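You operate a simulated robot arm through the tools that you are given. There is no shell and no other tool.

The job below is to be done with a simulated robot arm. You get a single attempt, and the scene is never put back.

## Task
Put things in order on the folding table. At the end: the blue soda pack from the folding table stands where the red lint brush stood; the brown brush stands where the blue soda pack stood; the blue spray can is in the blue bucket; the red lint brush from the folding table stands where the blue spray can stood; whatever was shut is shut again. Leave all else as you found it, and nothing knocked over.

It is judged by the outcome, as a careful person would: the job done as asked, and still so three seconds after it is handed in. It fails if anything else is knocked over, pushed out of place, dropped, spilled or broken.

## Robot
A 6-joint arm with a two-finger parallel gripper, fixed in place. Base frame: the origin is at the foot of the arm, x ahead of it, y to its left, z up; the work surface is at about z = -3. Units: mm, degrees, N and s.
With the tool pointing down near the work surface it reaches from about 180 to 460 mm from the base axis. Its first joint turns from -70.0 to 70.0 degrees. Payload 1.9 kg.
The tool frame sits at the grasp point between the pads (the TCP): z along the fingers, y along the line on which they close. The tips reach 23 mm beyond it. The gripper opens to 94 mm. The fingers are 38 mm wide and 10 mm thick; the gripper's body (54 by 96 mm) begins 39 mm behind the TCP.
Orientation is told as [roll, pitch, yaw] about the base's x, y, z axes, in that order, counted from this pose: with the fingers straight down and closing along the base's y, the tool's x points along the base's -x, its y along +y and its z along -z.

## Interface
- The arm moves only by the tool step_arm. Its argument "series" is a list that holds one entry, the list of rows, each a list of 7 numbers: the shift along the base's x, y, z in units of 150 mm (1.0 is 150 mm), then the turn, a rotation vector about the base's x, y, z in units of 90 degrees (1.0 is 90 degrees), then the gripper command, from -1 (fully open) to 1 (shut), values between in proportion. In form: [[[tx, ty, tz, ax, ay, az, grip], ...]]. A call has 1 to 20 rows; each row is the pose to reach, as a shift and turn from the pose commanded when the call began. A call with a number of a shift or a turn outside -1 to 1 is refused whole. Each row takes 0.2 s and may step no farther than 50 mm and 8.6 degrees from the row before; otherwise, or with a gripper value out of range, the whole call is refused. A pose out of reach is approached as far as the arm can. The call stops where the force on the tool passes 40 N (or 10 N more than at its start, if that is more) or the arm is blocked; 0.2 s more then pass. The fingers move at their own pace (about 108 mm/s each) and stop on an object; they squeeze with about 41 N. The grip force told is the motor's: it shows also when the fingers shut on nothing. Time passes only in rows, and 0.2 s behind the last, so rows that repeat a pose let the fingers close. The reply holds the time, the measured pose of the TCP, the force on the tool along the base axes, the opening and the grip force, in the units named above and with some noise, with the torque about the TCP (base axes, N m) and any sound that the robot's microphone picked up.
- Cameras (640 x 400 px; columns grow to the right, rows downward): "scene" is fixed at [74.3, 337.9, 414.9]; the picture's right is [-0.49, -0.87, 0.00], its down [-0.56, 0.32, -0.76] and it looks along [0.67, -0.38, -0.64] (base axes); focal length 214 px, centre (320, 200). "wrist" rides on the gripper at [86, 16, -75] in the tool frame; the picture's right is [-0.18, 0.98, 0.00], its down [-0.58, -0.11, -0.81] and it looks along [-0.79, -0.15, 0.59] (tool axes); focal length 243 px, centre (320, 200).
- get_image(camera): a new picture of that camera. The clock stands still meanwhile.
- measure_at(camera, pixels): there is no depth. For up to 12 entries [column, row, z] of the newest picture of that camera ("zoom" is the newest enlarged one), the place [x, y] in the base frame at which the ray of that pixel passes the height z, good to about 2 mm. The clock stands still meanwhile.
- inspect(camera, box): a new picture of the part [left, top, right, bottom] of that camera's present view, enlarged. The clock stands still meanwhile.
- close_job(): hands the job in; it is judged then, once.

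Open the gripper and draw the arm clear of the work before you hand the job in, unless the task says otherwise.

The tools are called after "Emit:" as a command line: name --argument value ..., lists and objects as JSON in quotes. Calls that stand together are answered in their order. step_arm: Moves the arm, as the interface text tells. Its arguments: {"type":"object","properties":{"series":{"type":"array"}},"required":["series"]} The other tools are called the same way: get_image (camera) takes a picture; measure_at (camera, pixels) gives the place at which the rays of pixels pass given heights; inspect (camera, box) takes an enlarged picture of a part of a camera's view; close_job () hands the job in.

At the start:

```text
time_s: 0.0
tcp_pos: [268.7, 23.8, 402.2]
orientation: [0.2, -0.1, 0.0]
contact_force: [-0.4, 0.2, -0.2]
moment: [0.0, 0.04, -0.01]
finger_gap: 94.0
gripper_force: 0.1
```

scene: 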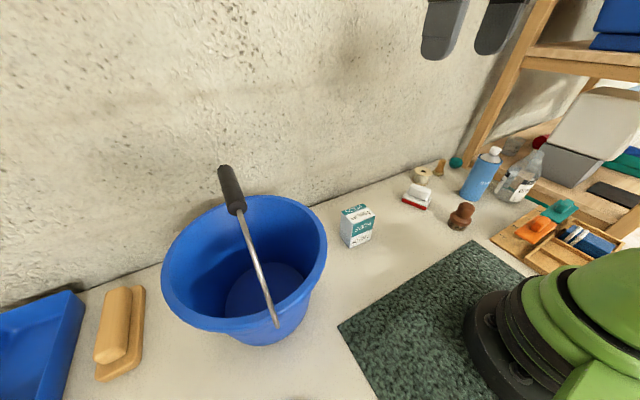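
wrist: 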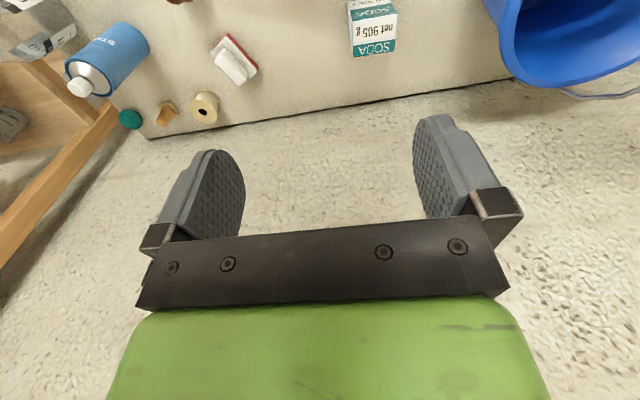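

I'll start by looking closely at the scene around the bucket, soda pack, lint brush, brown brush and spray can.

Emit:
inspect --camera "scene" --box '[320, 120, 560, 270]'

Emit:
inspect --camera "wrist" --box '[0, 0, 640, 150]'

Emit:
inspect --camera "scene" --box '[440, 100, 640, 280]'

```text
2.67 times, centred on (440, 195) of scene
```

zoom: 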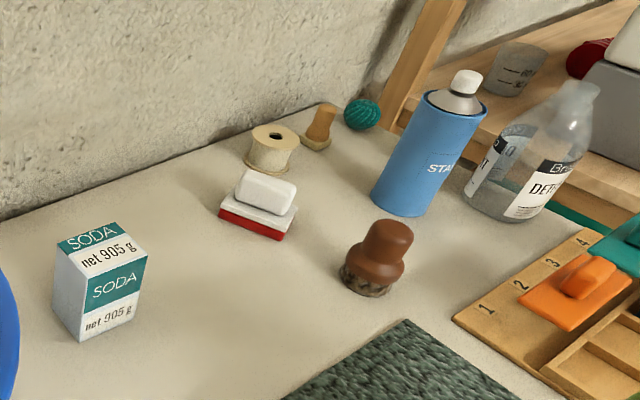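

```text
1.00 times, centred on (320, 75) of wrist (not enlarged: the box is as wide or as high as the picture)
```

zoom: 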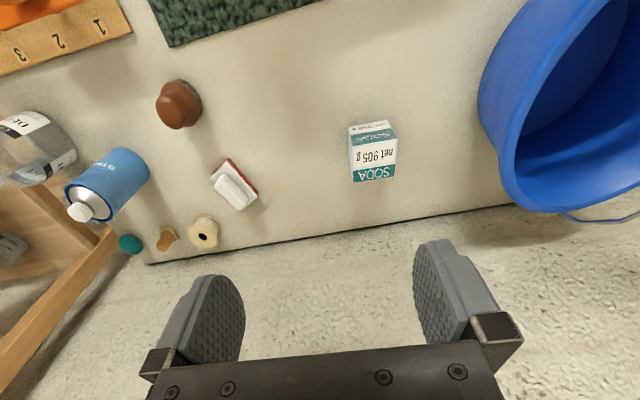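

```text
2.22 times, centred on (540, 190) of scene
```

zoom: 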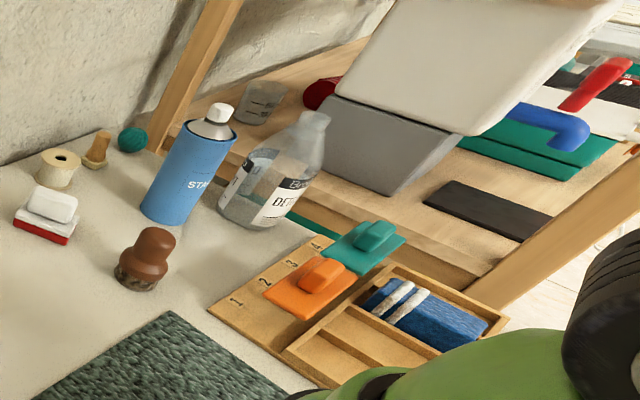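

The inspect view can extend past the frame, so I'll use it to look around the bucket, the left side of the table and the right-hand shelf for look-alikes.

Emit:
inspect --camera "scene" --box '[0, 150, 340, 400]'

Emit:
inspect --camera "scene" --box '[150, 150, 340, 350]'

Emit:
inspect --camera "scene" --box '[480, 0, 640, 240]'

Emit:
inspect --camera "wrist" --box '[100, -60, 300, 100]'

```text
1.60 times, centred on (170, 275) of scene
```

zoom: 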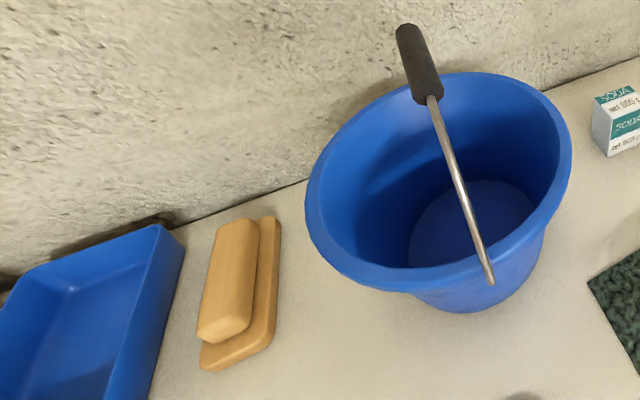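

```text
2.00 times, centred on (245, 250) of scene
```

zoom: 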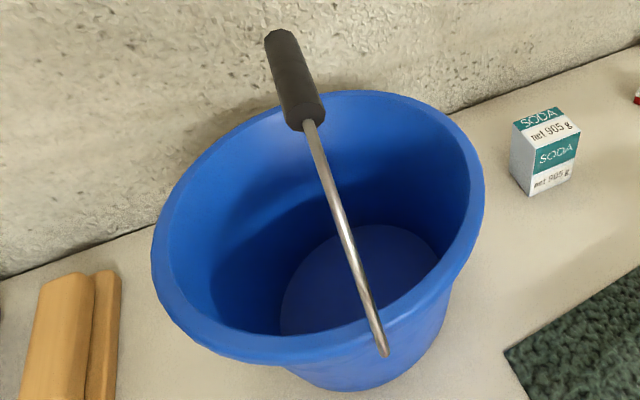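

```text
1.67 times, centred on (560, 120) of scene
```

zoom: 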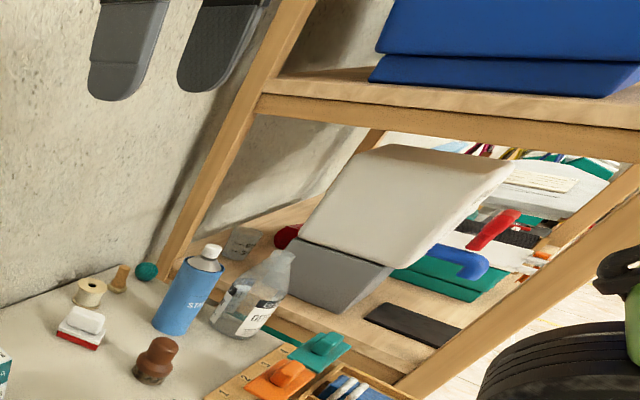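

```text
refused: -60 is not a number from 0 to 400
```

No duplicates of the soda pack or lint brush are visible so far. I'll take fresh pictures so I can measure positions on the table.

Emit:
get_image --camera "scene"

Emit:
inspect --camera "scene" --box '[320, 120, 560, 270]'

```text
taken
```

scene: 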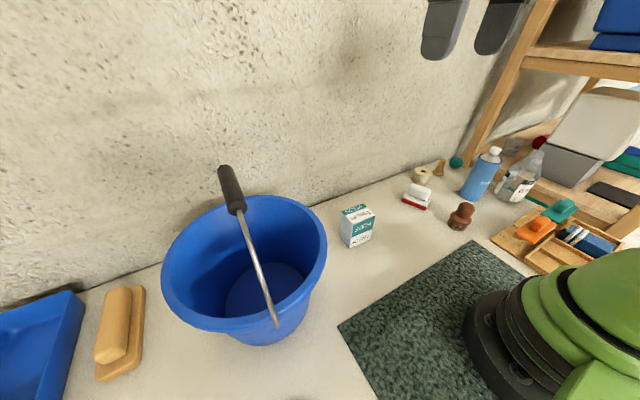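

```text
2.67 times, centred on (440, 195) of scene
```

zoom: 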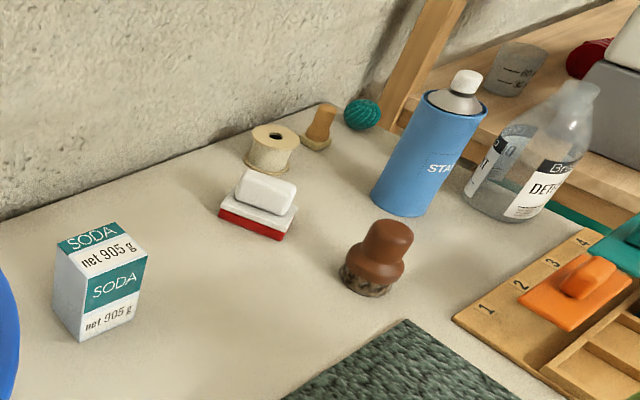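

Using the zoom picture, I'll measure the base corners of the soda pack (80,341), lint brush (220,218), brown brush and spray can at table height.

Emit:
measure_at --camera "zoom" --pixels '[[80, 341, -3], [138, 314, -3], [54, 300, -3], [219, 217, -3], [279, 241, -3], [297, 216, -3], [341, 280, -3], [396, 285, -3], [370, 295, -3], [370, 197, -3], [426, 212, -3], [400, 216, -3]]'

Emit:
measure_at --camera "scene" --pixels '[[277, 327, 100], [277, 327, 120], [277, 327, 140], [230, 185, 150], [230, 185, 200], [230, 185, 250], [162, 290, 130], [326, 250, 130], [240, 345, -3], [305, 320, -3], [340, 330, -3], [475, 240, -3]]'

```text
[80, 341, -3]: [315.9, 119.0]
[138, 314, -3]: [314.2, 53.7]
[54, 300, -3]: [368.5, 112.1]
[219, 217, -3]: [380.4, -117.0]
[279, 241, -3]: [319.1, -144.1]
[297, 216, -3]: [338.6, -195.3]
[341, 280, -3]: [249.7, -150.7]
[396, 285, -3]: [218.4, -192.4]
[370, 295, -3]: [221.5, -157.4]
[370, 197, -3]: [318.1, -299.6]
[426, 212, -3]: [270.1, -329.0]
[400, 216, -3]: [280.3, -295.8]
```

```text
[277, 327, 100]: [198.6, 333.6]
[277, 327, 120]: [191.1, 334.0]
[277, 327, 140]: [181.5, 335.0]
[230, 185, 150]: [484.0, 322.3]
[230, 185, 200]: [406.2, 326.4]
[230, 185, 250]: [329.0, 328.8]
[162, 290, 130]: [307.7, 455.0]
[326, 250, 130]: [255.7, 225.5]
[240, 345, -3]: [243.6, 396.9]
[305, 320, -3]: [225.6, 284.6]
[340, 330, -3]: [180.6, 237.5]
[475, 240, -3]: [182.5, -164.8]
```

The targets sit roughly at soda (341,83), lint brush (360,-156), brown brush (240,-177) and can (300,-318). I'll swing the arm high toward the bucket to view its handle and opening with the wrist camera.

Emit:
step_arm --series '[[[-0.06, 0.2, 0, 0, 0, 0.08, -1], [-0.12, 0.4, 0, 0, 0, 0.16, -1], [-0.2, 0.6, 0, 0, 0, 0.24, -1], [-0.28, 0.8, 0, 0, 0, 0.32, -1], [-0.34, 0.95, 0, 0, 0, 0.4, -1], [-0.4, 1.0, 0, 0, 0, 0.48, -1], [-0.46, 1.0, 0, 0, 0, 0.54, -1]]]'

```text
time_s: 1.6
tcp_pos: [199.8, 174.8, 401.6]
orientation: [0.1, 0.0, 48.7]
contact_force: [-0.3, 0.2, 0.7]
moment: [0.02, -0.04, 0.02]
finger_gap: 94.0
gripper_force: 0.0
```

The arm moved to (200,175,402) at yaw 48.7. Now a wrist picture to see the bucket and its handle.

Emit:
get_image --camera "wrist"

Emit:
inspect --camera "wrist" --box '[0, 0, 640, 20]'

Emit:
get_image --camera "scene"

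```text
taken
```

wrist: 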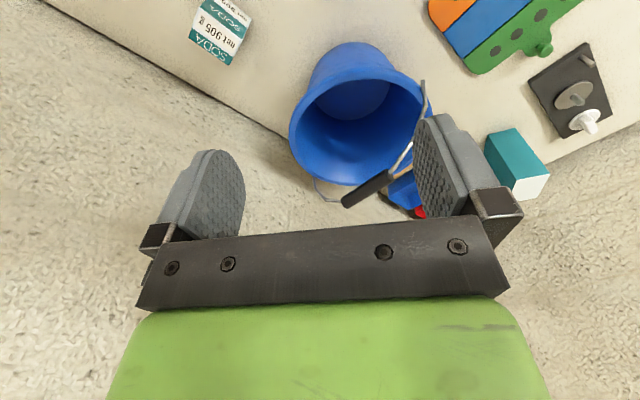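

```text
1.00 times, centred on (320, 10) of wrist (not enlarged: the box is as wide or as high as the picture)
```

zoom: 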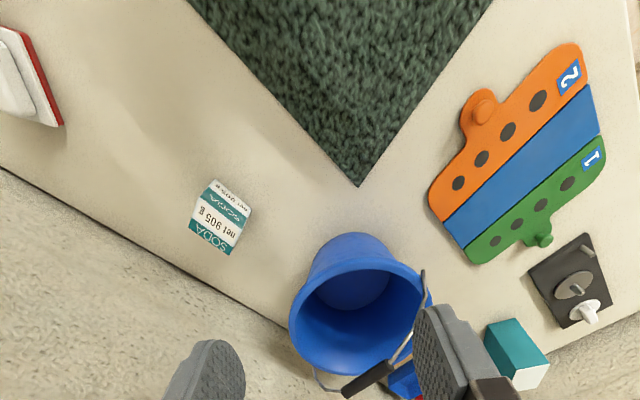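

```text
taken
```

scene: 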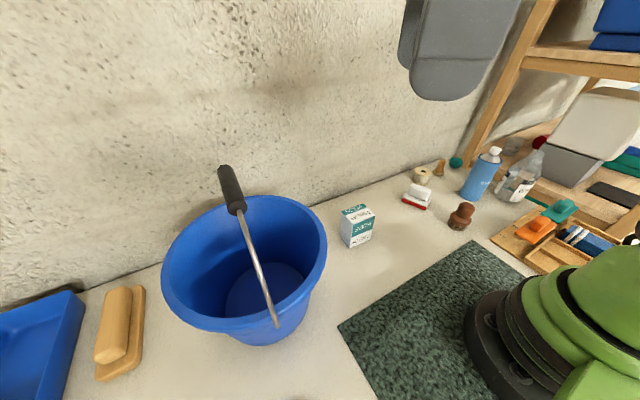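

The wrist view shows the bucket with the bail handle leaning to the wall side. I'll enlarge that part of the wrist view.

Emit:
inspect --camera "wrist" --box '[260, 20, 460, 220]'

```text
2.00 times, centred on (360, 120) of wrist
```

zoom: 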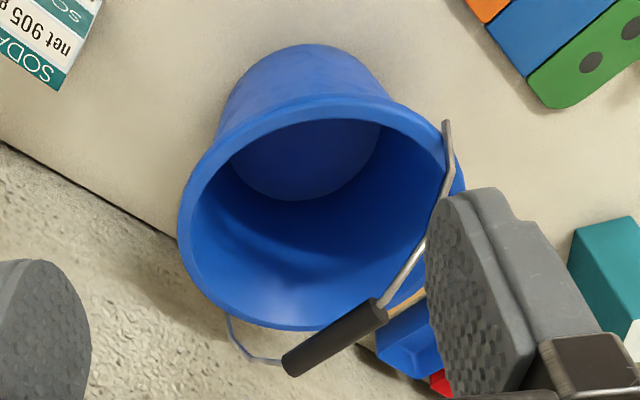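

I'll measure the hinge points (446,125),(230,320), rim edges (180,220),(465,190),(330,97),(315,328) and grip ends at several heights from this zoom.

Emit:
measure_at --camera "zoom" --pixels '[[446, 125, 110], [446, 125, 140], [230, 320, 110], [230, 320, 140], [180, 220, 110], [180, 220, 140], [465, 190, 110], [465, 190, 140], [340, 97, 110], [340, 97, 140], [300, 328, 110], [300, 328, 140]]'

Emit:
measure_at --camera "scene" --pixels '[[162, 275, 110], [162, 275, 140], [326, 240, 110], [326, 240, 140], [235, 332, 110], [235, 332, 140], [260, 196, 110], [260, 196, 140], [222, 345, -3], [260, 345, -3], [310, 310, -3], [277, 327, 130]]'

```text
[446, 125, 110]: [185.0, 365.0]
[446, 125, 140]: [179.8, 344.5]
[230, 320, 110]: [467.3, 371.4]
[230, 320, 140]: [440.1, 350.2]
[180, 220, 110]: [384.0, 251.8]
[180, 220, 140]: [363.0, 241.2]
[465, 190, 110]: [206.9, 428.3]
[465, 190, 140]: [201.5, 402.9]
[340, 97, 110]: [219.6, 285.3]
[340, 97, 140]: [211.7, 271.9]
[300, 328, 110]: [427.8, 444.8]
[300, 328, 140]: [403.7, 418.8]
```

```text
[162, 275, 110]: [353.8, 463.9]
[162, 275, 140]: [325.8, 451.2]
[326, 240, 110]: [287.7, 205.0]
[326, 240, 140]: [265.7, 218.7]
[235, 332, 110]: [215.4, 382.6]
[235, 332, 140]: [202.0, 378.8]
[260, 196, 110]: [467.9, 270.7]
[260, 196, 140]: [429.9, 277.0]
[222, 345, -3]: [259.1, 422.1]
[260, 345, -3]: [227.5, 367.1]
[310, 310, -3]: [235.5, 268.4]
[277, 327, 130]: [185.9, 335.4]
```

The hinge triangulates to about (177,335,154) with the rim at z≈150, centred near (305,336). I'll check the grip's position from both cameras to see if the bail is upright.

Emit:
measure_at --camera "zoom" --pixels '[[286, 366, 250], [286, 366, 270], [286, 366, 290], [383, 312, 250], [383, 312, 270], [383, 312, 290], [333, 338, 265], [300, 375, 265], [278, 357, 265], [230, 320, 154], [230, 320, 165], [446, 125, 154]]'

Emit:
measure_at --camera "scene" --pixels '[[224, 168, 250], [224, 168, 270], [224, 168, 290], [238, 213, 250], [238, 213, 270], [238, 213, 290], [244, 210, 270], [231, 215, 270], [277, 327, 154], [265, 280, 200], [250, 240, 240], [265, 290, 5]]'

```text
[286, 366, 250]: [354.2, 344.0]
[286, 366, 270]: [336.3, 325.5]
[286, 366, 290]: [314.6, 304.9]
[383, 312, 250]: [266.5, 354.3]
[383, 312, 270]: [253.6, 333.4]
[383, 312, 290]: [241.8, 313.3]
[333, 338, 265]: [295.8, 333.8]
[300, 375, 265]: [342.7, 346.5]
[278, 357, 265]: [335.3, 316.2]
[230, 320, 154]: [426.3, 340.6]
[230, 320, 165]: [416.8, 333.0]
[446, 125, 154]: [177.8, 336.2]
```

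```text
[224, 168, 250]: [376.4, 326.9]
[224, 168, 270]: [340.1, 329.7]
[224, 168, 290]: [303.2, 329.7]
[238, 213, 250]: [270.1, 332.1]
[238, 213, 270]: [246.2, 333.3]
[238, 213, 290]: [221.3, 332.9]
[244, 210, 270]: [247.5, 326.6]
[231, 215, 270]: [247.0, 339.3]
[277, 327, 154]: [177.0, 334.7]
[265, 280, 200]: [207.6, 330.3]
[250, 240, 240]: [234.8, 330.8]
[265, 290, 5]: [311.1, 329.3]
```

The bail stands upright in the plane y≈331-337, with the grip at z≈268 and the bucket centred near (302,336), so I'll use the near half around y≈284 for the can. Next I'll swing the arm high to the right to view the can area.

Emit:
step_arm --series '[[[0.05, -0.2, 0, 0, 0, -0.09, -1], [0.1, -0.4, 0, 0, 0, -0.18, -1], [0.15, -0.6, 0, 0, 0, -0.27, -1], [0.2, -0.8, 0, 0, 0, -0.36, -1], [0.2, -1.0, 0, 0, 0, -0.45, -1], [0.2, -1.0, 0, 0, 0, -0.54, -1]]]'

Emit:
step_arm --series '[[[0, -0.2, 0, 0, 0, -0.09, -1], [0, -0.4, 0, 0, 0, -0.18, -1], [-0.05, -0.6, 0, 0, 0, -0.27, -1], [-0.1, -0.8, 0, 0, 0, -0.36, -1], [-0.15, -0.95, 0, 0, 0, -0.45, -1]]]'

Emit:
get_image --camera "wrist"

Emit:
inspect --camera "wrist" --box '[0, 0, 640, 20]'

Emit:
get_image --camera "scene"

```text
time_s: 3.0
tcp_pos: [229.1, 22.9, 401.6]
orientation: [0.2, -0.1, -0.2]
contact_force: [0.1, -0.3, -0.2]
moment: [0.01, 0.03, 0.01]
finger_gap: 93.9
gripper_force: 0.2
```

```text
time_s: 4.2
tcp_pos: [207.2, -119.5, 401.2]
orientation: [0.2, 0.0, -40.7]
contact_force: [0.0, -0.6, -0.2]
moment: [0.03, -0.01, -0.04]
finger_gap: 94.2
gripper_force: 0.1
```

```text
taken
```

wrist: 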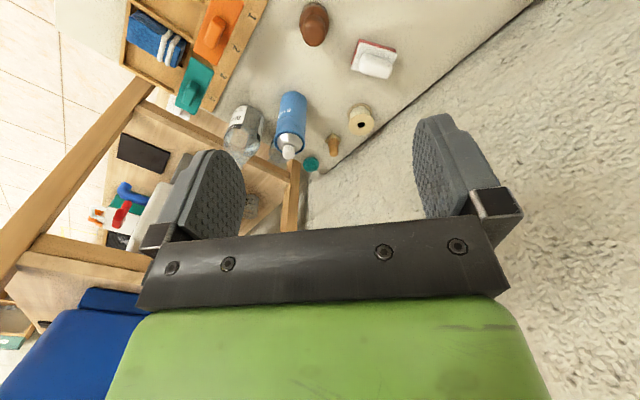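

```text
1.00 times, centred on (320, 10) of wrist (not enlarged: the box is as wide or as high as the picture)
```

zoom: 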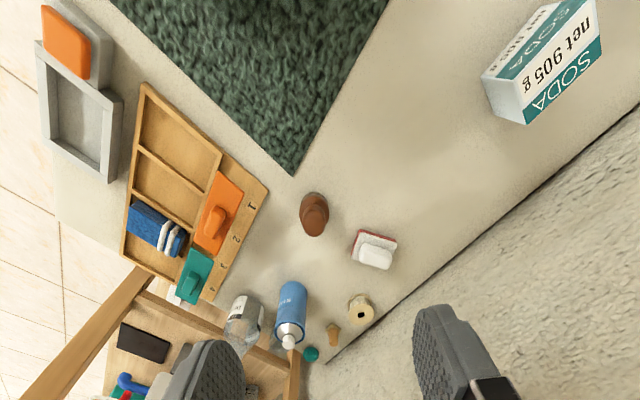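

```text
taken
```

scene: 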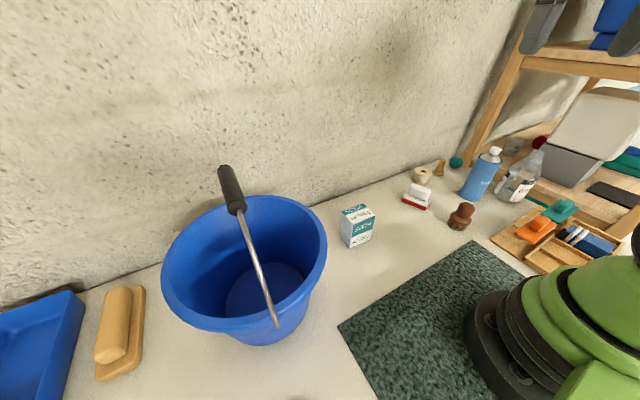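

The can sits next to the clear detergent bottle at (244,120), with the shelf just behind. I'll enlarge this region.

Emit:
inspect --camera "wrist" --box '[200, 60, 400, 190]'

Emit:
inspect --camera "wrist" --box '[220, 0, 460, 150]'

```text
3.08 times, centred on (300, 125) of wrist
```

zoom: 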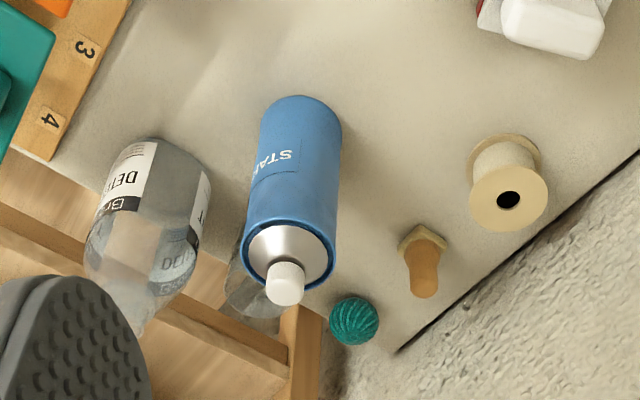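

```text
2.67 times, centred on (340, 75) of wrist
```

zoom: 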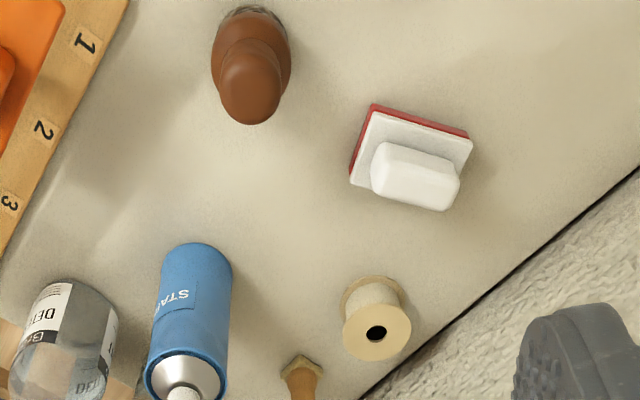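

I'll measure the base edges at table height in this zoom: can near edge (198,243), bottle, lint brush corners, brown brush base.

Emit:
measure_at --camera "zoom" --pixels '[[198, 243, -3], [163, 262, -3], [231, 272, -3], [118, 318, -3], [75, 279, -3], [373, 104, -3], [349, 184, -3], [470, 137, -3], [250, 6, -3], [216, 40, -3], [288, 40, -3], [252, 80, 80]]'

Emit:
inspect --camera "wrist" --box '[200, 60, 400, 190]'

Emit:
measure_at --camera "zoom" --pixels '[[289, 258, 140], [289, 258, 160], [289, 258, 180], [285, 285, 160], [285, 285, 180], [285, 285, 200], [244, 245, 140], [334, 255, 140], [354, 320, -3], [422, 230, -3], [470, 175, -3], [330, 315, 0]]'

```text
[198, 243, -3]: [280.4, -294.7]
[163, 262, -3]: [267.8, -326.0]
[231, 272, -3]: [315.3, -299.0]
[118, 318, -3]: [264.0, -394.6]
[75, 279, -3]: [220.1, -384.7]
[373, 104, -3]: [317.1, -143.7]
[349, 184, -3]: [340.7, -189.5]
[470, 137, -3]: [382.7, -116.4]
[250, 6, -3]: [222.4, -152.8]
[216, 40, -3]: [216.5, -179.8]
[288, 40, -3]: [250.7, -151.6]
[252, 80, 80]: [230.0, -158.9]
```

```text
3.08 times, centred on (300, 125) of wrist
```

zoom: 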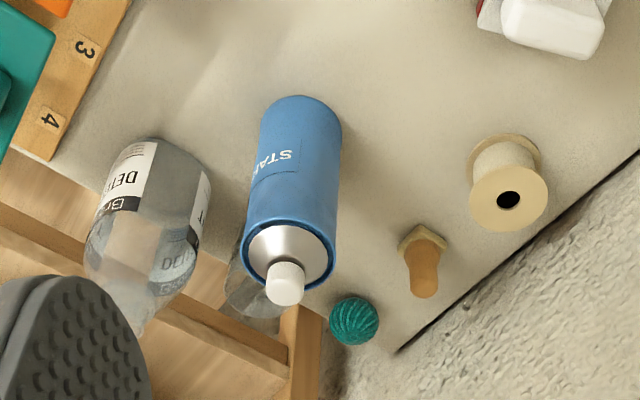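

```text
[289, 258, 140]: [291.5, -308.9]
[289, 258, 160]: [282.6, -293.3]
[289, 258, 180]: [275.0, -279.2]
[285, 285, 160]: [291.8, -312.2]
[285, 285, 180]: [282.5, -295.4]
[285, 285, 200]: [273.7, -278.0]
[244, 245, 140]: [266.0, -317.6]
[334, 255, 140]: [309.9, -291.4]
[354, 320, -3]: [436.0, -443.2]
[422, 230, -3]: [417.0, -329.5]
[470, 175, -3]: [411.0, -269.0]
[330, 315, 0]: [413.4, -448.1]
```

From two views the can is centred about (293,-317), radius ≈28, shoulder z≈130 and cap top z≈157. Now I'll check the bucket's inner floor in the scene view.

Emit:
inspect --camera "scene" --box '[150, 190, 340, 350]'

```text
2.50 times, centred on (245, 270) of scene
```

zoom: 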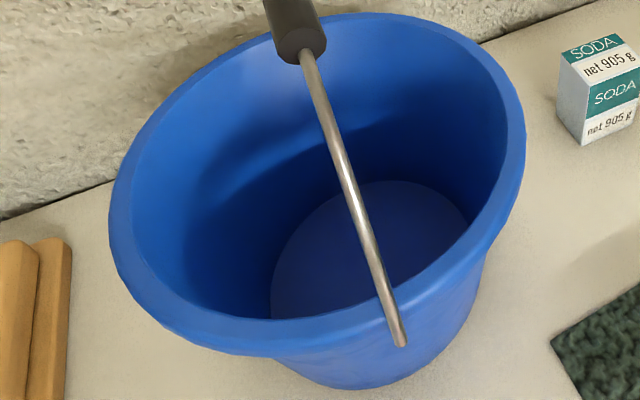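

Measuring floor edge points and the outer base and inner rim in this zoom.

Emit:
measure_at --camera "zoom" --pixels '[[271, 300, 2], [300, 232, 2], [340, 198, 2], [400, 181, 2], [450, 200, 2], [469, 225, 2], [345, 389, -3], [400, 382, -3], [450, 345, -3], [500, 150, 150], [470, 75, 150], [400, 335, 154]]'

```text
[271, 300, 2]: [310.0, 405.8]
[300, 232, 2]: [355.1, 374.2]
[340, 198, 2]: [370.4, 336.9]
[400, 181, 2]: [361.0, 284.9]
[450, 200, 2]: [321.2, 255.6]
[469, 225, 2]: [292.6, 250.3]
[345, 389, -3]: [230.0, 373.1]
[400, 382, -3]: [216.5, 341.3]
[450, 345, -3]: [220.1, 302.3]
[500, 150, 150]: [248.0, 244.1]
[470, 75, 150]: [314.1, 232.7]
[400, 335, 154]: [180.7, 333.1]
```

The bucket floor is centred near (297,331) with radius ≈77, so the can fits at about (298,285). Now I'll move above the can at yaw ≈ -47, fingers at 80 mm.

Emit:
step_arm --series '[[[0.08, -0.2, -0.1, 0, 0, -0.02, -0.7], [0.16, -0.45, -0.25, 0, 0, -0.04, -0.7], [0.24, -0.7, -0.4, 0, 0, -0.06, -0.7], [0.33, -0.9, -0.55, 0, 0, -0.07, -0.7], [0.33, -0.9, -0.55, 0, 0, -0.07, -0.7]]]'

Emit:
step_arm --series '[[[0.1, -0.2, -0.1, 0, 0, 0, -0.7], [0.24, -0.417, -0.25, 0, 0, 0, -0.7], [0.24, -0.417, -0.4, 0, 0, 0, -0.7], [0.24, -0.417, -0.4, 0, 0, 0, -0.7]]]'

Emit:
get_image --camera "wrist"

Emit:
get_image --camera "scene"

```text
time_s: 5.4
tcp_pos: [256.4, -254.9, 318.9]
orientation: [0.1, -0.2, -46.8]
contact_force: [0.3, -0.1, 0.5]
moment: [0.0, 0.02, -0.05]
finger_gap: 79.9
gripper_force: 0.1
```

```text
time_s: 6.4
tcp_pos: [294.3, -319.7, 260.6]
orientation: [0.1, 0.0, -46.8]
contact_force: [0.2, 0.3, 0.0]
moment: [-0.03, 0.01, 0.02]
finger_gap: 79.8
gripper_force: 0.1
out of reach, approached as far as the arm can: row 3, 4
```

```text
taken
```

wrist: 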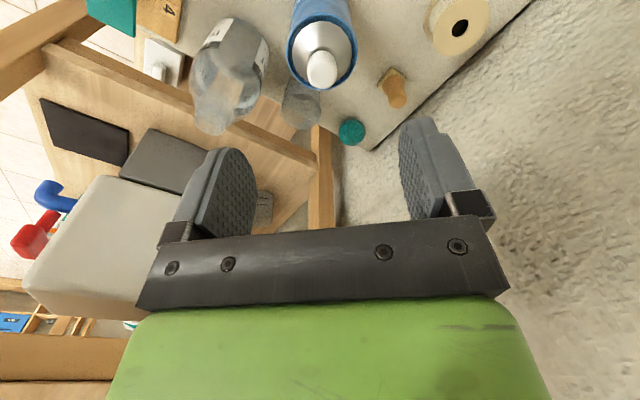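

```text
taken
```

scene: 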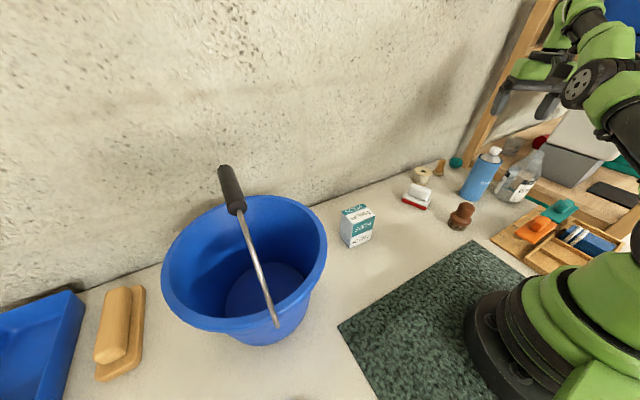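

The can's cap and shoulder line up with the fingers' centre column (322 vs 320), so the TCP is over the can at about (294.5,-319). I'll descend part way and check.

Emit:
step_arm --series '[[[0, 0, -0.2, 0, 0, 0, -0.7], [0, 0, -0.4, 0, 0, 0, -0.7], [0, 0, -0.55, 0, 0, 0, -0.7], [0, 0, -0.55, 0, 0, 0, -0.7]]]'

Emit:
get_image --camera "wrist"

Emit:
inspect --camera "scene" --box '[440, 0, 640, 220]'

```text
time_s: 7.4
tcp_pos: [308.5, -335.4, 184.6]
orientation: [0.1, 0.0, -46.8]
contact_force: [0.5, 0.4, -0.6]
moment: [0.02, -0.02, -0.02]
finger_gap: 79.8
gripper_force: 0.1
out of reach, approached as far as the arm can: row 1, 2, 3, 4
```

```text
taken
```

wrist: 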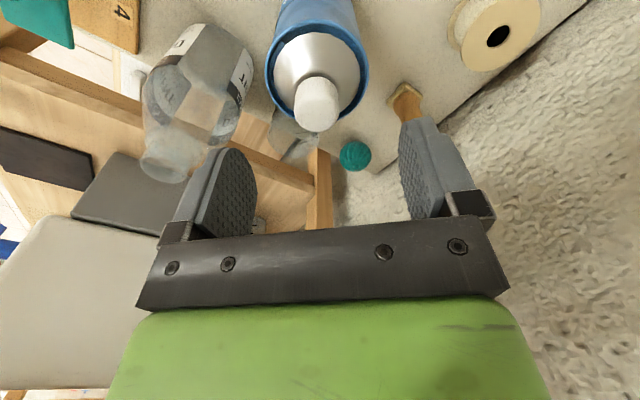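

```text
1.82 times, centred on (540, 110) of scene
```

zoom: 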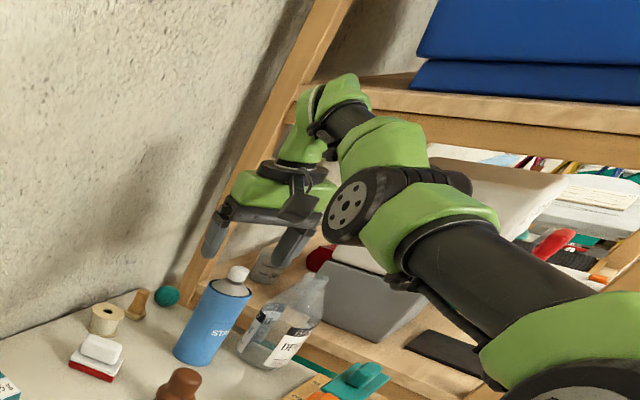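

The reply says out of reach, and the measured pose has drifted outward to (308.5,-335.4,184.6) instead of straight down. I'll look at the full scene to understand the arm's posture before going on.

Emit:
get_image --camera "scene"

```text
taken
```

scene: 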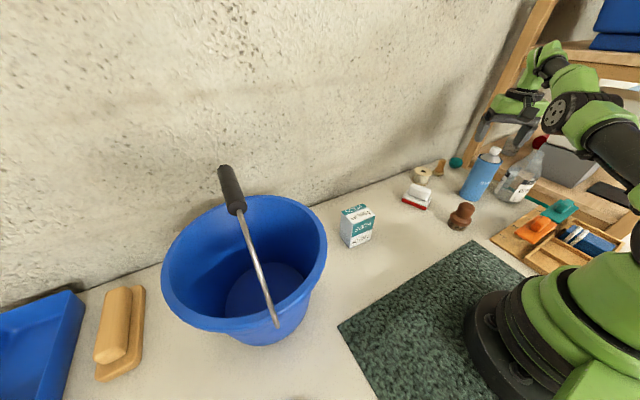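

The measured pose fits a fully stretched arm swinging on its outer limit, so it was stretched straight when I approached at height. I'll back off up and inward along the way I came, then approach again from a bent posture at lower height.

Emit:
step_arm --series '[[[0, 0, 0.2, 0, 0, 0, -0.7], [0, 0, 0.4, 0, 0, 0, -0.7], [0, 0, 0.55, 0, 0, 0, -0.7], [-0.1, 0.16, 0.65, 0, 0, 0, -0.7], [-0.2, 0.32, 0.75, 0, 0, 0, -0.7], [-0.24, 0.417, 0.85, 0, 0, 0, -0.7], [-0.24, 0.417, 0.85, 0, 0, 0, -0.7]]]'

```text
time_s: 8.7
tcp_pos: [282.0, -301.9, 312.7]
orientation: [-1.9, -0.1, -47.6]
contact_force: [117.6, -86.3, -104.8]
moment: [-0.17, 4.69, -4.14]
finger_gap: 79.6
gripper_force: 0.1
out of reach, approached as far as the arm can: row 1, 2, 3, 5, 6
stopped in row 6: the force on the tool passed its limit at 365 N (the readings are from after the stop); the commanded pose is now the measured one
```

The call stopped on a large contact force at (282,-302,313), so I must see what was touched before moving. Taking pictures now.

Emit:
get_image --camera "scene"

Emit:
get_image --camera "wrist"

Emit:
inspect --camera "scene" --box '[440, 0, 640, 140]'

```text
taken
```

scene: 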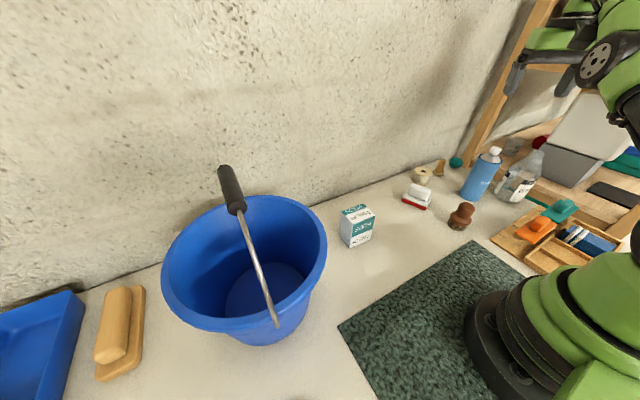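

```text
taken
```

wrist: 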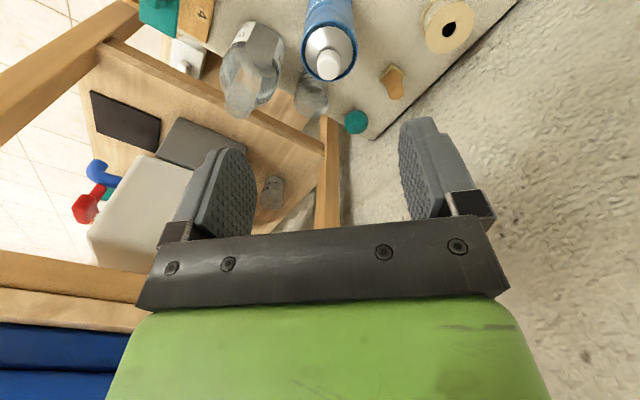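

```text
2.86 times, centred on (540, 70) of scene
```

zoom: 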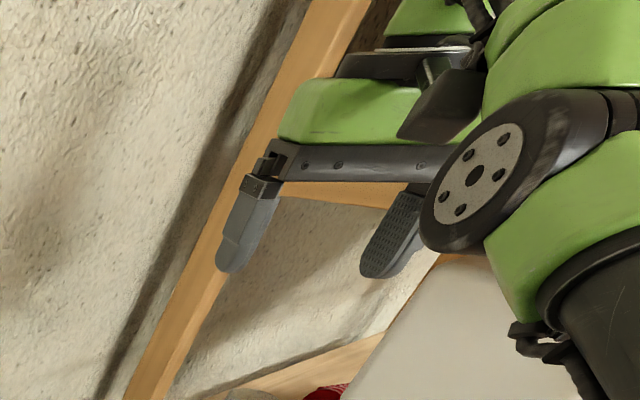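

The force (outward and downward on the tool) and the zoom fit the wrist camera pressing against the arm's own forearm with the arm stretched straight and high, not a contact with the shelf. I'll ease down and slightly outward to relieve it.

Emit:
step_arm --series '[[[0.02, -0.02, -0.1, 0, 0, 0, -0.7], [0.05, -0.053, -0.22, 0, 0, 0, -0.7]]]'

```text
time_s: 9.2
tcp_pos: [293.1, -312.1, 281.1]
orientation: [-1.5, 0.0, -47.2]
contact_force: [0.8, -0.7, 0.9]
moment: [-0.01, 0.0, 0.0]
finger_gap: 79.9
gripper_force: 0.0
out of reach, approached as far as the arm can: row 2
```

The contact is gone (force ≈1 N) and the arm is still at full stretch. I'll try a single step well inward and downward so the elbow can bend back.

Emit:
step_arm --series '[[[-0.18, 0.2, -0.18, 0, 0, 0, -0.7]]]'

```text
time_s: 9.7
tcp_pos: [293.2, -312.5, 280.6]
orientation: [-1.5, 0.0, -47.3]
contact_force: [-0.1, 0.3, 0.0]
moment: [0.01, 0.0, 0.01]
finger_gap: 80.0
gripper_force: 0.0
out of reach, approached as far as the arm can: row 1
```

A purely radial step left the arm stuck at the stretched singular posture. I'll command a downward component toward a target well inside reach and hold it for many rows so the elbow can bend out of the straight line.

Emit:
step_arm --series '[[[0, 0, -0.16, 0, 0, 0, -0.7], [0, 0, -0.32, 0, 0, 0, -0.7], [0, 0, -0.32, 0, 0, 0, -0.7], [0, 0, -0.32, 0, 0, 0, -0.7], [0, 0, -0.32, 0, 0, 0, -0.7], [0, 0, -0.32, 0, 0, 0, -0.7], [0, 0, -0.32, 0, 0, 0, -0.7], [0, 0, -0.32, 0, 0, 0, -0.7], [0, 0, -0.32, 0, 0, 0, -0.7], [0, 0, -0.32, 0, 0, 0, -0.7]]]'

```text
time_s: 11.8
tcp_pos: [301.6, -321.9, 239.6]
orientation: [-1.5, 0.2, -47.2]
contact_force: [0.8, -0.3, 0.0]
moment: [0.0, -0.01, 0.02]
finger_gap: 80.0
gripper_force: 0.2
out of reach, approached as far as the arm can: row 1, 2, 3, 4, 5, 6, 7, 8, 9, 10
```

The readings show that a blocked command is clamped to the actual pose, and the arm is still on its outer sphere (r 441, z 240). I'll now go downward along that limit with targets just inside it, which should bend the elbow the right way, and also take out the 1.5° tilt.

Emit:
step_arm --series '[[[0.053, -0.057, -0.307, 0.0114, -0.0122, 0, -0.7]]]'

```text
time_s: 12.2
tcp_pos: [311.0, -330.6, 194.6]
orientation: [0.0, -0.1, -47.3]
contact_force: [-0.3, -0.2, -0.7]
moment: [0.04, -0.01, -0.04]
finger_gap: 79.6
gripper_force: 0.1
```

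That step was reached without a flag. Next a step further down with the target a few millimetres inside the limit.

Emit:
step_arm --series '[[[0.005, -0.005, -0.15, 0, 0, 0, -0.7], [0.01, -0.01, -0.22, 0, 0, 0, -0.7]]]'

```text
time_s: 12.8
tcp_pos: [314.1, -333.8, 160.7]
orientation: [0.1, 0.2, -47.3]
contact_force: [0.6, 0.3, -0.6]
moment: [-0.01, 0.0, 0.0]
finger_gap: 80.0
gripper_force: 0.1
```

Still no flag, and the arm is now a little inside its limit. I'll continue down and inward toward the can's grasp position.

Emit:
step_arm --series '[[[-0.01, 0.011, -0.1, 0, 0, 0, -0.7], [-0.02, 0.022, -0.15, 0, 0, 0, -0.7], [-0.03, 0.033, -0.18, 0, 0, 0, -0.7]]]'

```text
time_s: 13.7
tcp_pos: [316.0, -334.6, 134.0]
orientation: [0.0, 0.1, -47.3]
contact_force: [0.3, 1.3, -0.2]
moment: [0.01, -0.03, 0.0]
finger_gap: 80.0
gripper_force: 0.1
out of reach, approached as far as the arm can: row 1, 2, 3
```

Flagged again at (316,-335,134): the solver seems to sit on the wrong side of the straight elbow. I'll rise with targets slightly outside the limit to straighten it fully, and then try one fast down-and-inward row.

Emit:
step_arm --series '[[[0.01, -0.01, 0.3, 0, 0, 0, -0.7], [-0.03, 0.03, 0.6, 0, 0, 0, -0.7], [-0.03, 0.03, 0.6, 0, 0, 0, -0.7], [-0.03, 0.03, 0.6, 0, 0, 0, -0.7]]]'

```text
time_s: 14.7
tcp_pos: [309.3, -324.3, 222.3]
orientation: [0.1, -0.1, -47.4]
contact_force: [-0.1, -0.2, 0.0]
moment: [-0.01, 0.01, -0.02]
finger_gap: 79.9
gripper_force: 0.1
out of reach, approached as far as the arm can: row 1, 2, 3, 4
```

The arm is now at its straightest (dist ≈465). Now one fast down-and-inward row, held for several rows.

Emit:
step_arm --series '[[[-0.069, 0.072, -0.3, 0, 0, 0, -0.7], [-0.069, 0.072, -0.3, 0, 0, 0, -0.7], [-0.069, 0.072, -0.3, 0, 0, 0, -0.7], [-0.069, 0.072, -0.3, 0, 0, 0, -0.7]]]'

```text
time_s: 15.7
tcp_pos: [300.1, -313.6, 177.2]
orientation: [-0.1, 0.1, -47.4]
contact_force: [-0.5, 1.1, 0.5]
moment: [-0.03, 0.0, -0.02]
finger_gap: 80.0
gripper_force: 0.1
```

It worked: the pose (300,-314,177) was reached exactly, well inside the limit. A quick picture to confirm the elbow is up and the can is still in place.

Emit:
get_image --camera "scene"

Emit:
get_image --camera "wrist"

```text
taken
```

scene: 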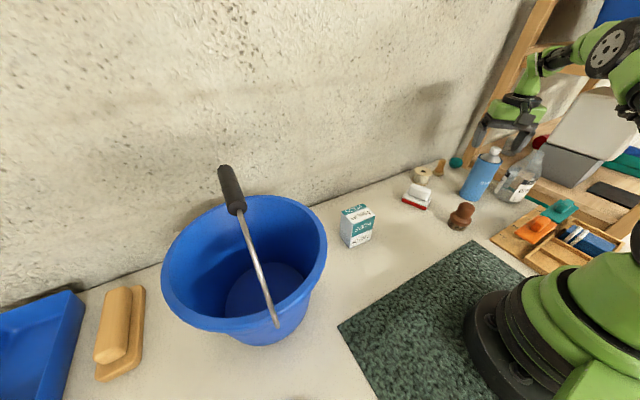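

```text
taken
```

wrist: 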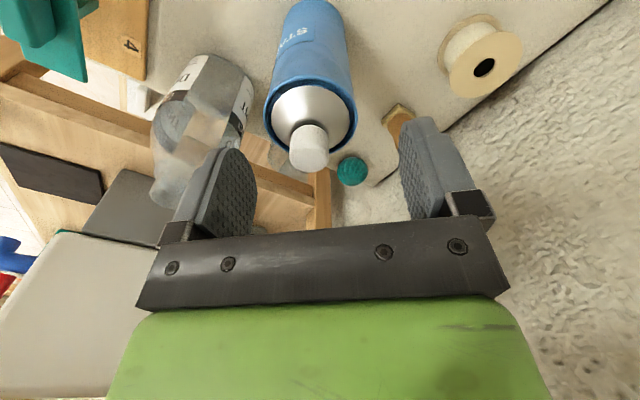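

Elbow is up again and everything on the table is where it was. I'll zoom on the can in the wrist view to fine-align before descending.

Emit:
inspect --camera "wrist" --box '[220, 0, 420, 200]'

```text
2.00 times, centred on (320, 100) of wrist
```

zoom: 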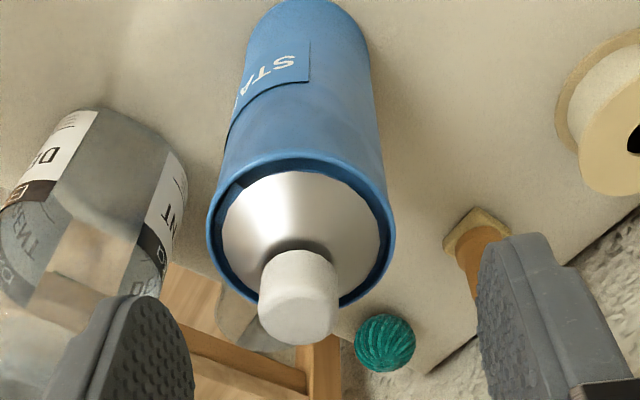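

Measuring the rim ellipse extremes at the shoulder height and the cap centre at its top height.

Emit:
measure_at --camera "zoom" --pixels '[[207, 230, 130], [395, 230, 130], [305, 152, 130], [300, 310, 130], [207, 230, 127], [395, 230, 127], [305, 152, 127], [300, 310, 127], [298, 312, 157], [298, 312, 152], [301, 231, 133], [301, 231, 127]]'

```text
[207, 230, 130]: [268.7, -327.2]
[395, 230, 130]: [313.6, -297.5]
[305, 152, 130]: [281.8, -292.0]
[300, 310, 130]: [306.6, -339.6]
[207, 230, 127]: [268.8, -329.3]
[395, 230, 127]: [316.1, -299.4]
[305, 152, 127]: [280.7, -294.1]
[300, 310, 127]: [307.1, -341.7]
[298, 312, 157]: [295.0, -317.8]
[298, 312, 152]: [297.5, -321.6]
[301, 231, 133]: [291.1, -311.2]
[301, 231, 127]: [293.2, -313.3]
```

The can centre comes out at about (293.5,-317). I'll shift there, descend to z≈123 and close the fingers.

Emit:
step_arm --series '[[[-0.044, -0.023, 0, 0, 0, 0, -0.7], [-0.044, -0.023, -0.12, 0, 0, 0, -0.7], [-0.044, -0.023, -0.24, 0, 0, 0, -0.7], [-0.044, -0.023, -0.36, 0, 0, 0, -0.7], [-0.044, -0.023, -0.36, 0, 0, 0, -0.7]]]'

Emit:
get_image --camera "wrist"

```text
time_s: 16.9
tcp_pos: [292.2, -317.6, 123.6]
orientation: [-0.1, 0.0, -47.3]
contact_force: [0.5, -0.4, 0.3]
moment: [-0.01, 0.0, 0.0]
finger_gap: 80.3
gripper_force: 0.1
```

```text
taken
```

wrist: 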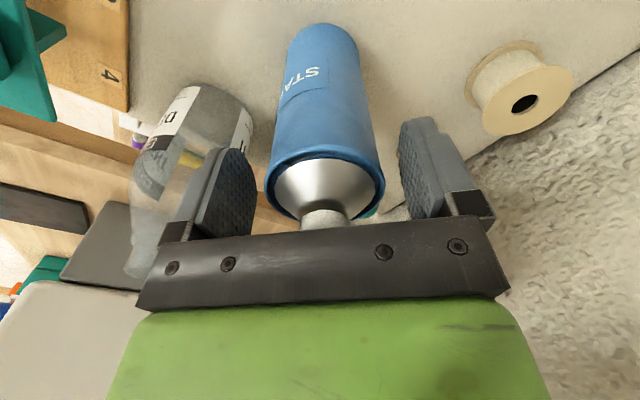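

The can is between the fingers with the cap clear of the palm. Closing the gripper.

Emit:
step_arm --series '[[[0, 0, 0, 0, 0, 0, 1], [0, 0, 0, 0, 0, 0, 1], [0, 0, 0, 0, 0, 0, 1]]]'

```text
time_s: 17.6
tcp_pos: [293.2, -316.8, 122.9]
orientation: [0.0, 0.2, -47.2]
contact_force: [0.5, -0.3, 0.6]
moment: [-0.04, -0.04, -0.01]
finger_gap: 55.1
gripper_force: 41.0
```

The can is gripped (55 mm, 41 N). Lifting straight up gently, then drawing inward while staying well within reach.

Emit:
step_arm --series '[[[0, 0, 0.1, 0, 0, 0, 1], [0, 0, 0.25, 0, 0, 0, 1], [0, 0, 0.45, 0, 0, 0, 1], [-0.1, 0.11, 0.6, 0, 0, 0, 1], [-0.25, 0.28, 0.75, 0, 0, 0, 1], [-0.4, 0.5, 0.9, 0, 0, 0.06, 1], [-0.5, 0.7, 1.0, 0, 0, 0.12, 1], [-0.5, 0.9, 1.0, 0, 0, 0.2, 1]]]'

```text
time_s: 19.4
tcp_pos: [217.8, -182.2, 273.2]
orientation: [-0.1, -0.1, -29.2]
contact_force: [0.0, -1.2, -2.3]
moment: [0.04, 0.01, 0.01]
finger_gap: 54.9
gripper_force: 41.3
```

Holding well at (218,-182,273). Carrying the can across toward the bucket while turning the gripper.

Emit:
step_arm --series '[[[0.05, 0.12, 0.03, 0, 0, 0.09, 1], [0.1, 0.25, 0.06, 0, 0, 0.18, 1], [0.15, 0.38, 0.09, 0, 0, 0.27, 1], [0.2, 0.5, 0.12, 0, 0, 0.36, 1], [0.25, 0.63, 0.14, 0, 0, 0.45, 1], [0.3, 0.75, 0.16, 0, 0, 0.54, 1], [0.3, 0.88, 0.17, 0, 0, 0.63, 1], [0.3, 1.0, 0.17, 0, 0, 0.72, 1]]]'

Emit:
step_arm --series '[[[0, 0.14, 0, 0, 0, 0.09, 1], [-0.03, 0.28, 0, 0, 0, 0.18, 1], [-0.06, 0.42, 0, 0, 0, 0.27, 1], [-0.08, 0.56, 0, 0, 0, 0.36, 1], [-0.08, 0.7, 0, 0, 0, 0.45, 1], [-0.08, 0.85, 0, 0, 0, 0.54, 1], [-0.08, 1.0, 0, 0, 0, 0.6, 1]]]'

Emit:
get_image --camera "scene"

Emit:
get_image --camera "wrist"

```text
time_s: 21.2
tcp_pos: [262.2, -31.3, 298.6]
orientation: [0.0, 0.2, 35.6]
contact_force: [-0.1, -0.1, 0.0]
moment: [0.04, 0.0, 0.0]
finger_gap: 0.1
gripper_force: 41.1
heard: click
```

```text
time_s: 22.9
tcp_pos: [249.9, 118.6, 298.8]
orientation: [0.0, 0.0, 89.6]
contact_force: [0.1, 0.8, -0.6]
moment: [0.01, -0.01, 0.02]
finger_gap: 0.0
gripper_force: 40.9
```

```text
taken
```

scene: 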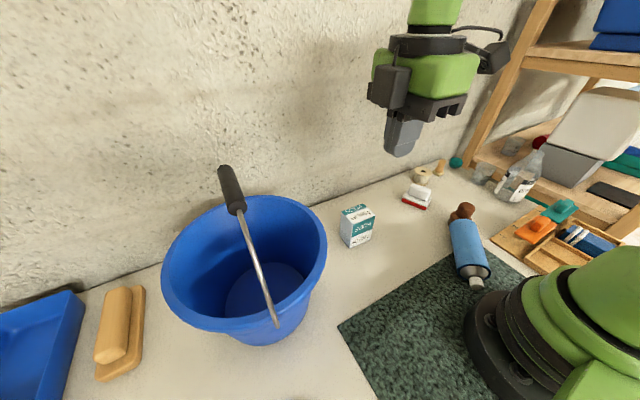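

```text
taken
```

wrist: 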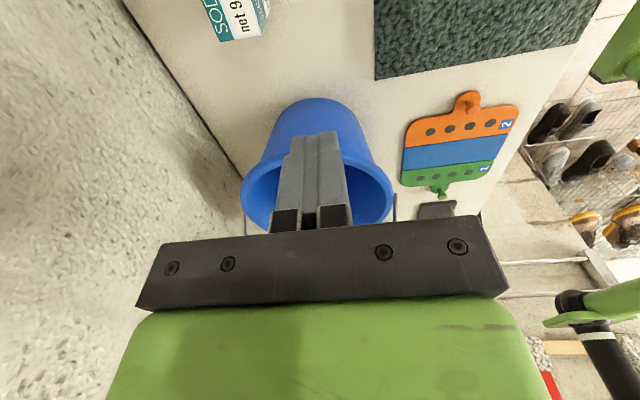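

The can slipped out of the fingers on the way: it now lies near (470,250) in the scene, by the brown brush, and the gripper is shut on nothing. I'll stop and look closely at what happened to it and its neighbours.

Emit:
inspect --camera "scene" --box '[390, 150, 550, 310]'

Emit:
inspect --camera "scene" --box '[440, 100, 640, 280]'

```text
2.50 times, centred on (470, 230) of scene
```

zoom: 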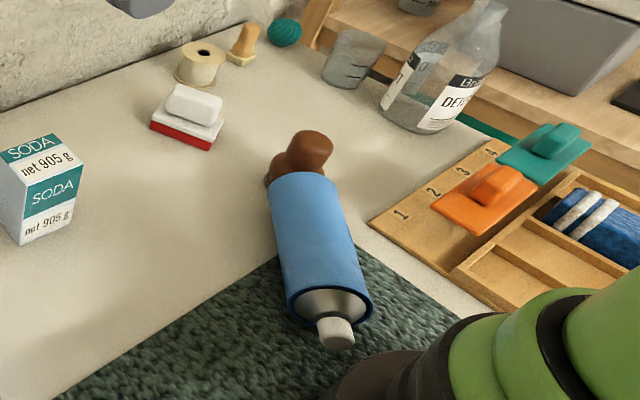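

```text
2.22 times, centred on (540, 190) of scene
```

zoom: 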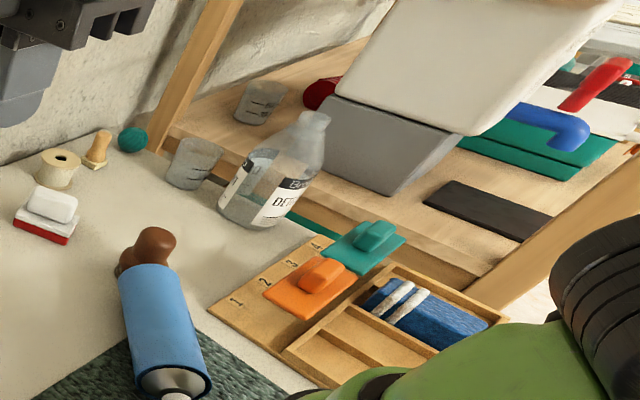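

The can lies on its side with its base against the brown brush and its cap over the mat; the brush seems still upright. I'll bring the wrist camera over there, high and clear, to see it properly.

Emit:
step_arm --series '[[[0, -0.1, 0.06, 0, 0, -0.09, 0], [-0.05, -0.22, 0.12, 0, 0, -0.18, -0.5], [-0.1, -0.34, 0.2, 0, 0, -0.27, -1], [-0.15, -0.46, 0.3, 0, 0, -0.36, -1], [-0.2, -0.58, 0.4, 0, 0, -0.45, -1], [-0.25, -0.7, 0.5, 0, 0, -0.54, -1], [-0.3, -0.82, 0.6, 0, 0, -0.63, -1], [-0.35, -0.94, 0.65, 0, 0, -0.72, -1]]]'

Emit:
step_arm --series '[[[0, -0.05, 0, 0, 0, -0.09, -1], [0, -0.1, 0, 0, 0, -0.18, -1], [0, -0.15, 0, 0, 0, -0.27, -1], [0, -0.2, 0, 0, 0, -0.36, -1], [0, -0.25, 0, 0, 0, -0.45, -1], [0, -0.3, 0, 0, 0, -0.54, -1], [0, -0.3, 0, 0, 0, -0.63, -1]]]'

Emit:
get_image --camera "wrist"

Emit:
inspect --camera "wrist" --box '[0, 0, 640, 20]'

```text
time_s: 24.6
tcp_pos: [198.2, -22.7, 396.8]
orientation: [-0.1, 0.1, 24.6]
contact_force: [0.1, 0.5, -1.4]
moment: [0.03, 0.0, 0.01]
finger_gap: 94.0
gripper_force: 0.1
```

```text
time_s: 26.2
tcp_pos: [199.5, -68.9, 396.8]
orientation: [0.0, 0.0, -32.3]
contact_force: [0.5, -0.7, 0.3]
moment: [0.01, -0.04, -0.01]
finger_gap: 93.8
gripper_force: 0.0
```

```text
taken
```

wrist: 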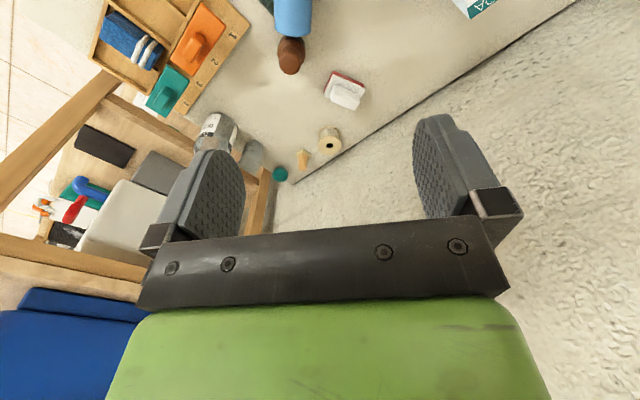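

```text
1.00 times, centred on (320, 10) of wrist (not enlarged: the box is as wide or as high as the picture)
```

zoom: 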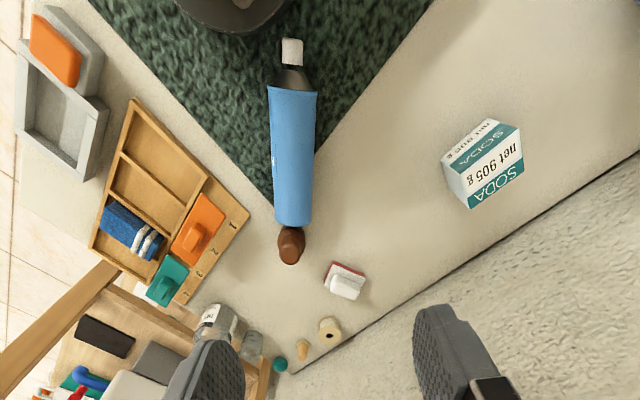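

The wrist view shows the can lying with its cap toward the arm base and its base touching the brown brush. Zooming in on the brush and the can's end.

Emit:
inspect --camera "wrist" --box '[220, 0, 400, 110]'

```text
3.56 times, centred on (310, 55) of wrist
```

zoom: 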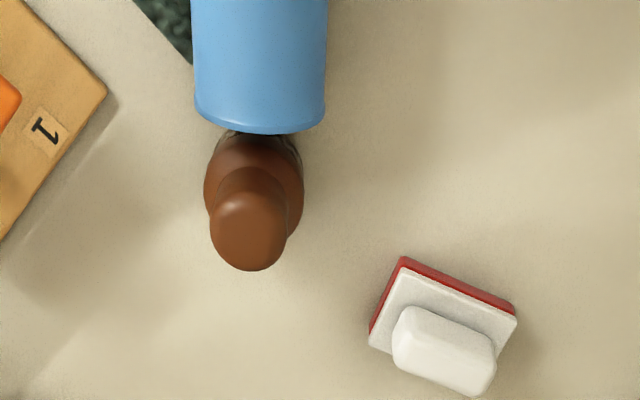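

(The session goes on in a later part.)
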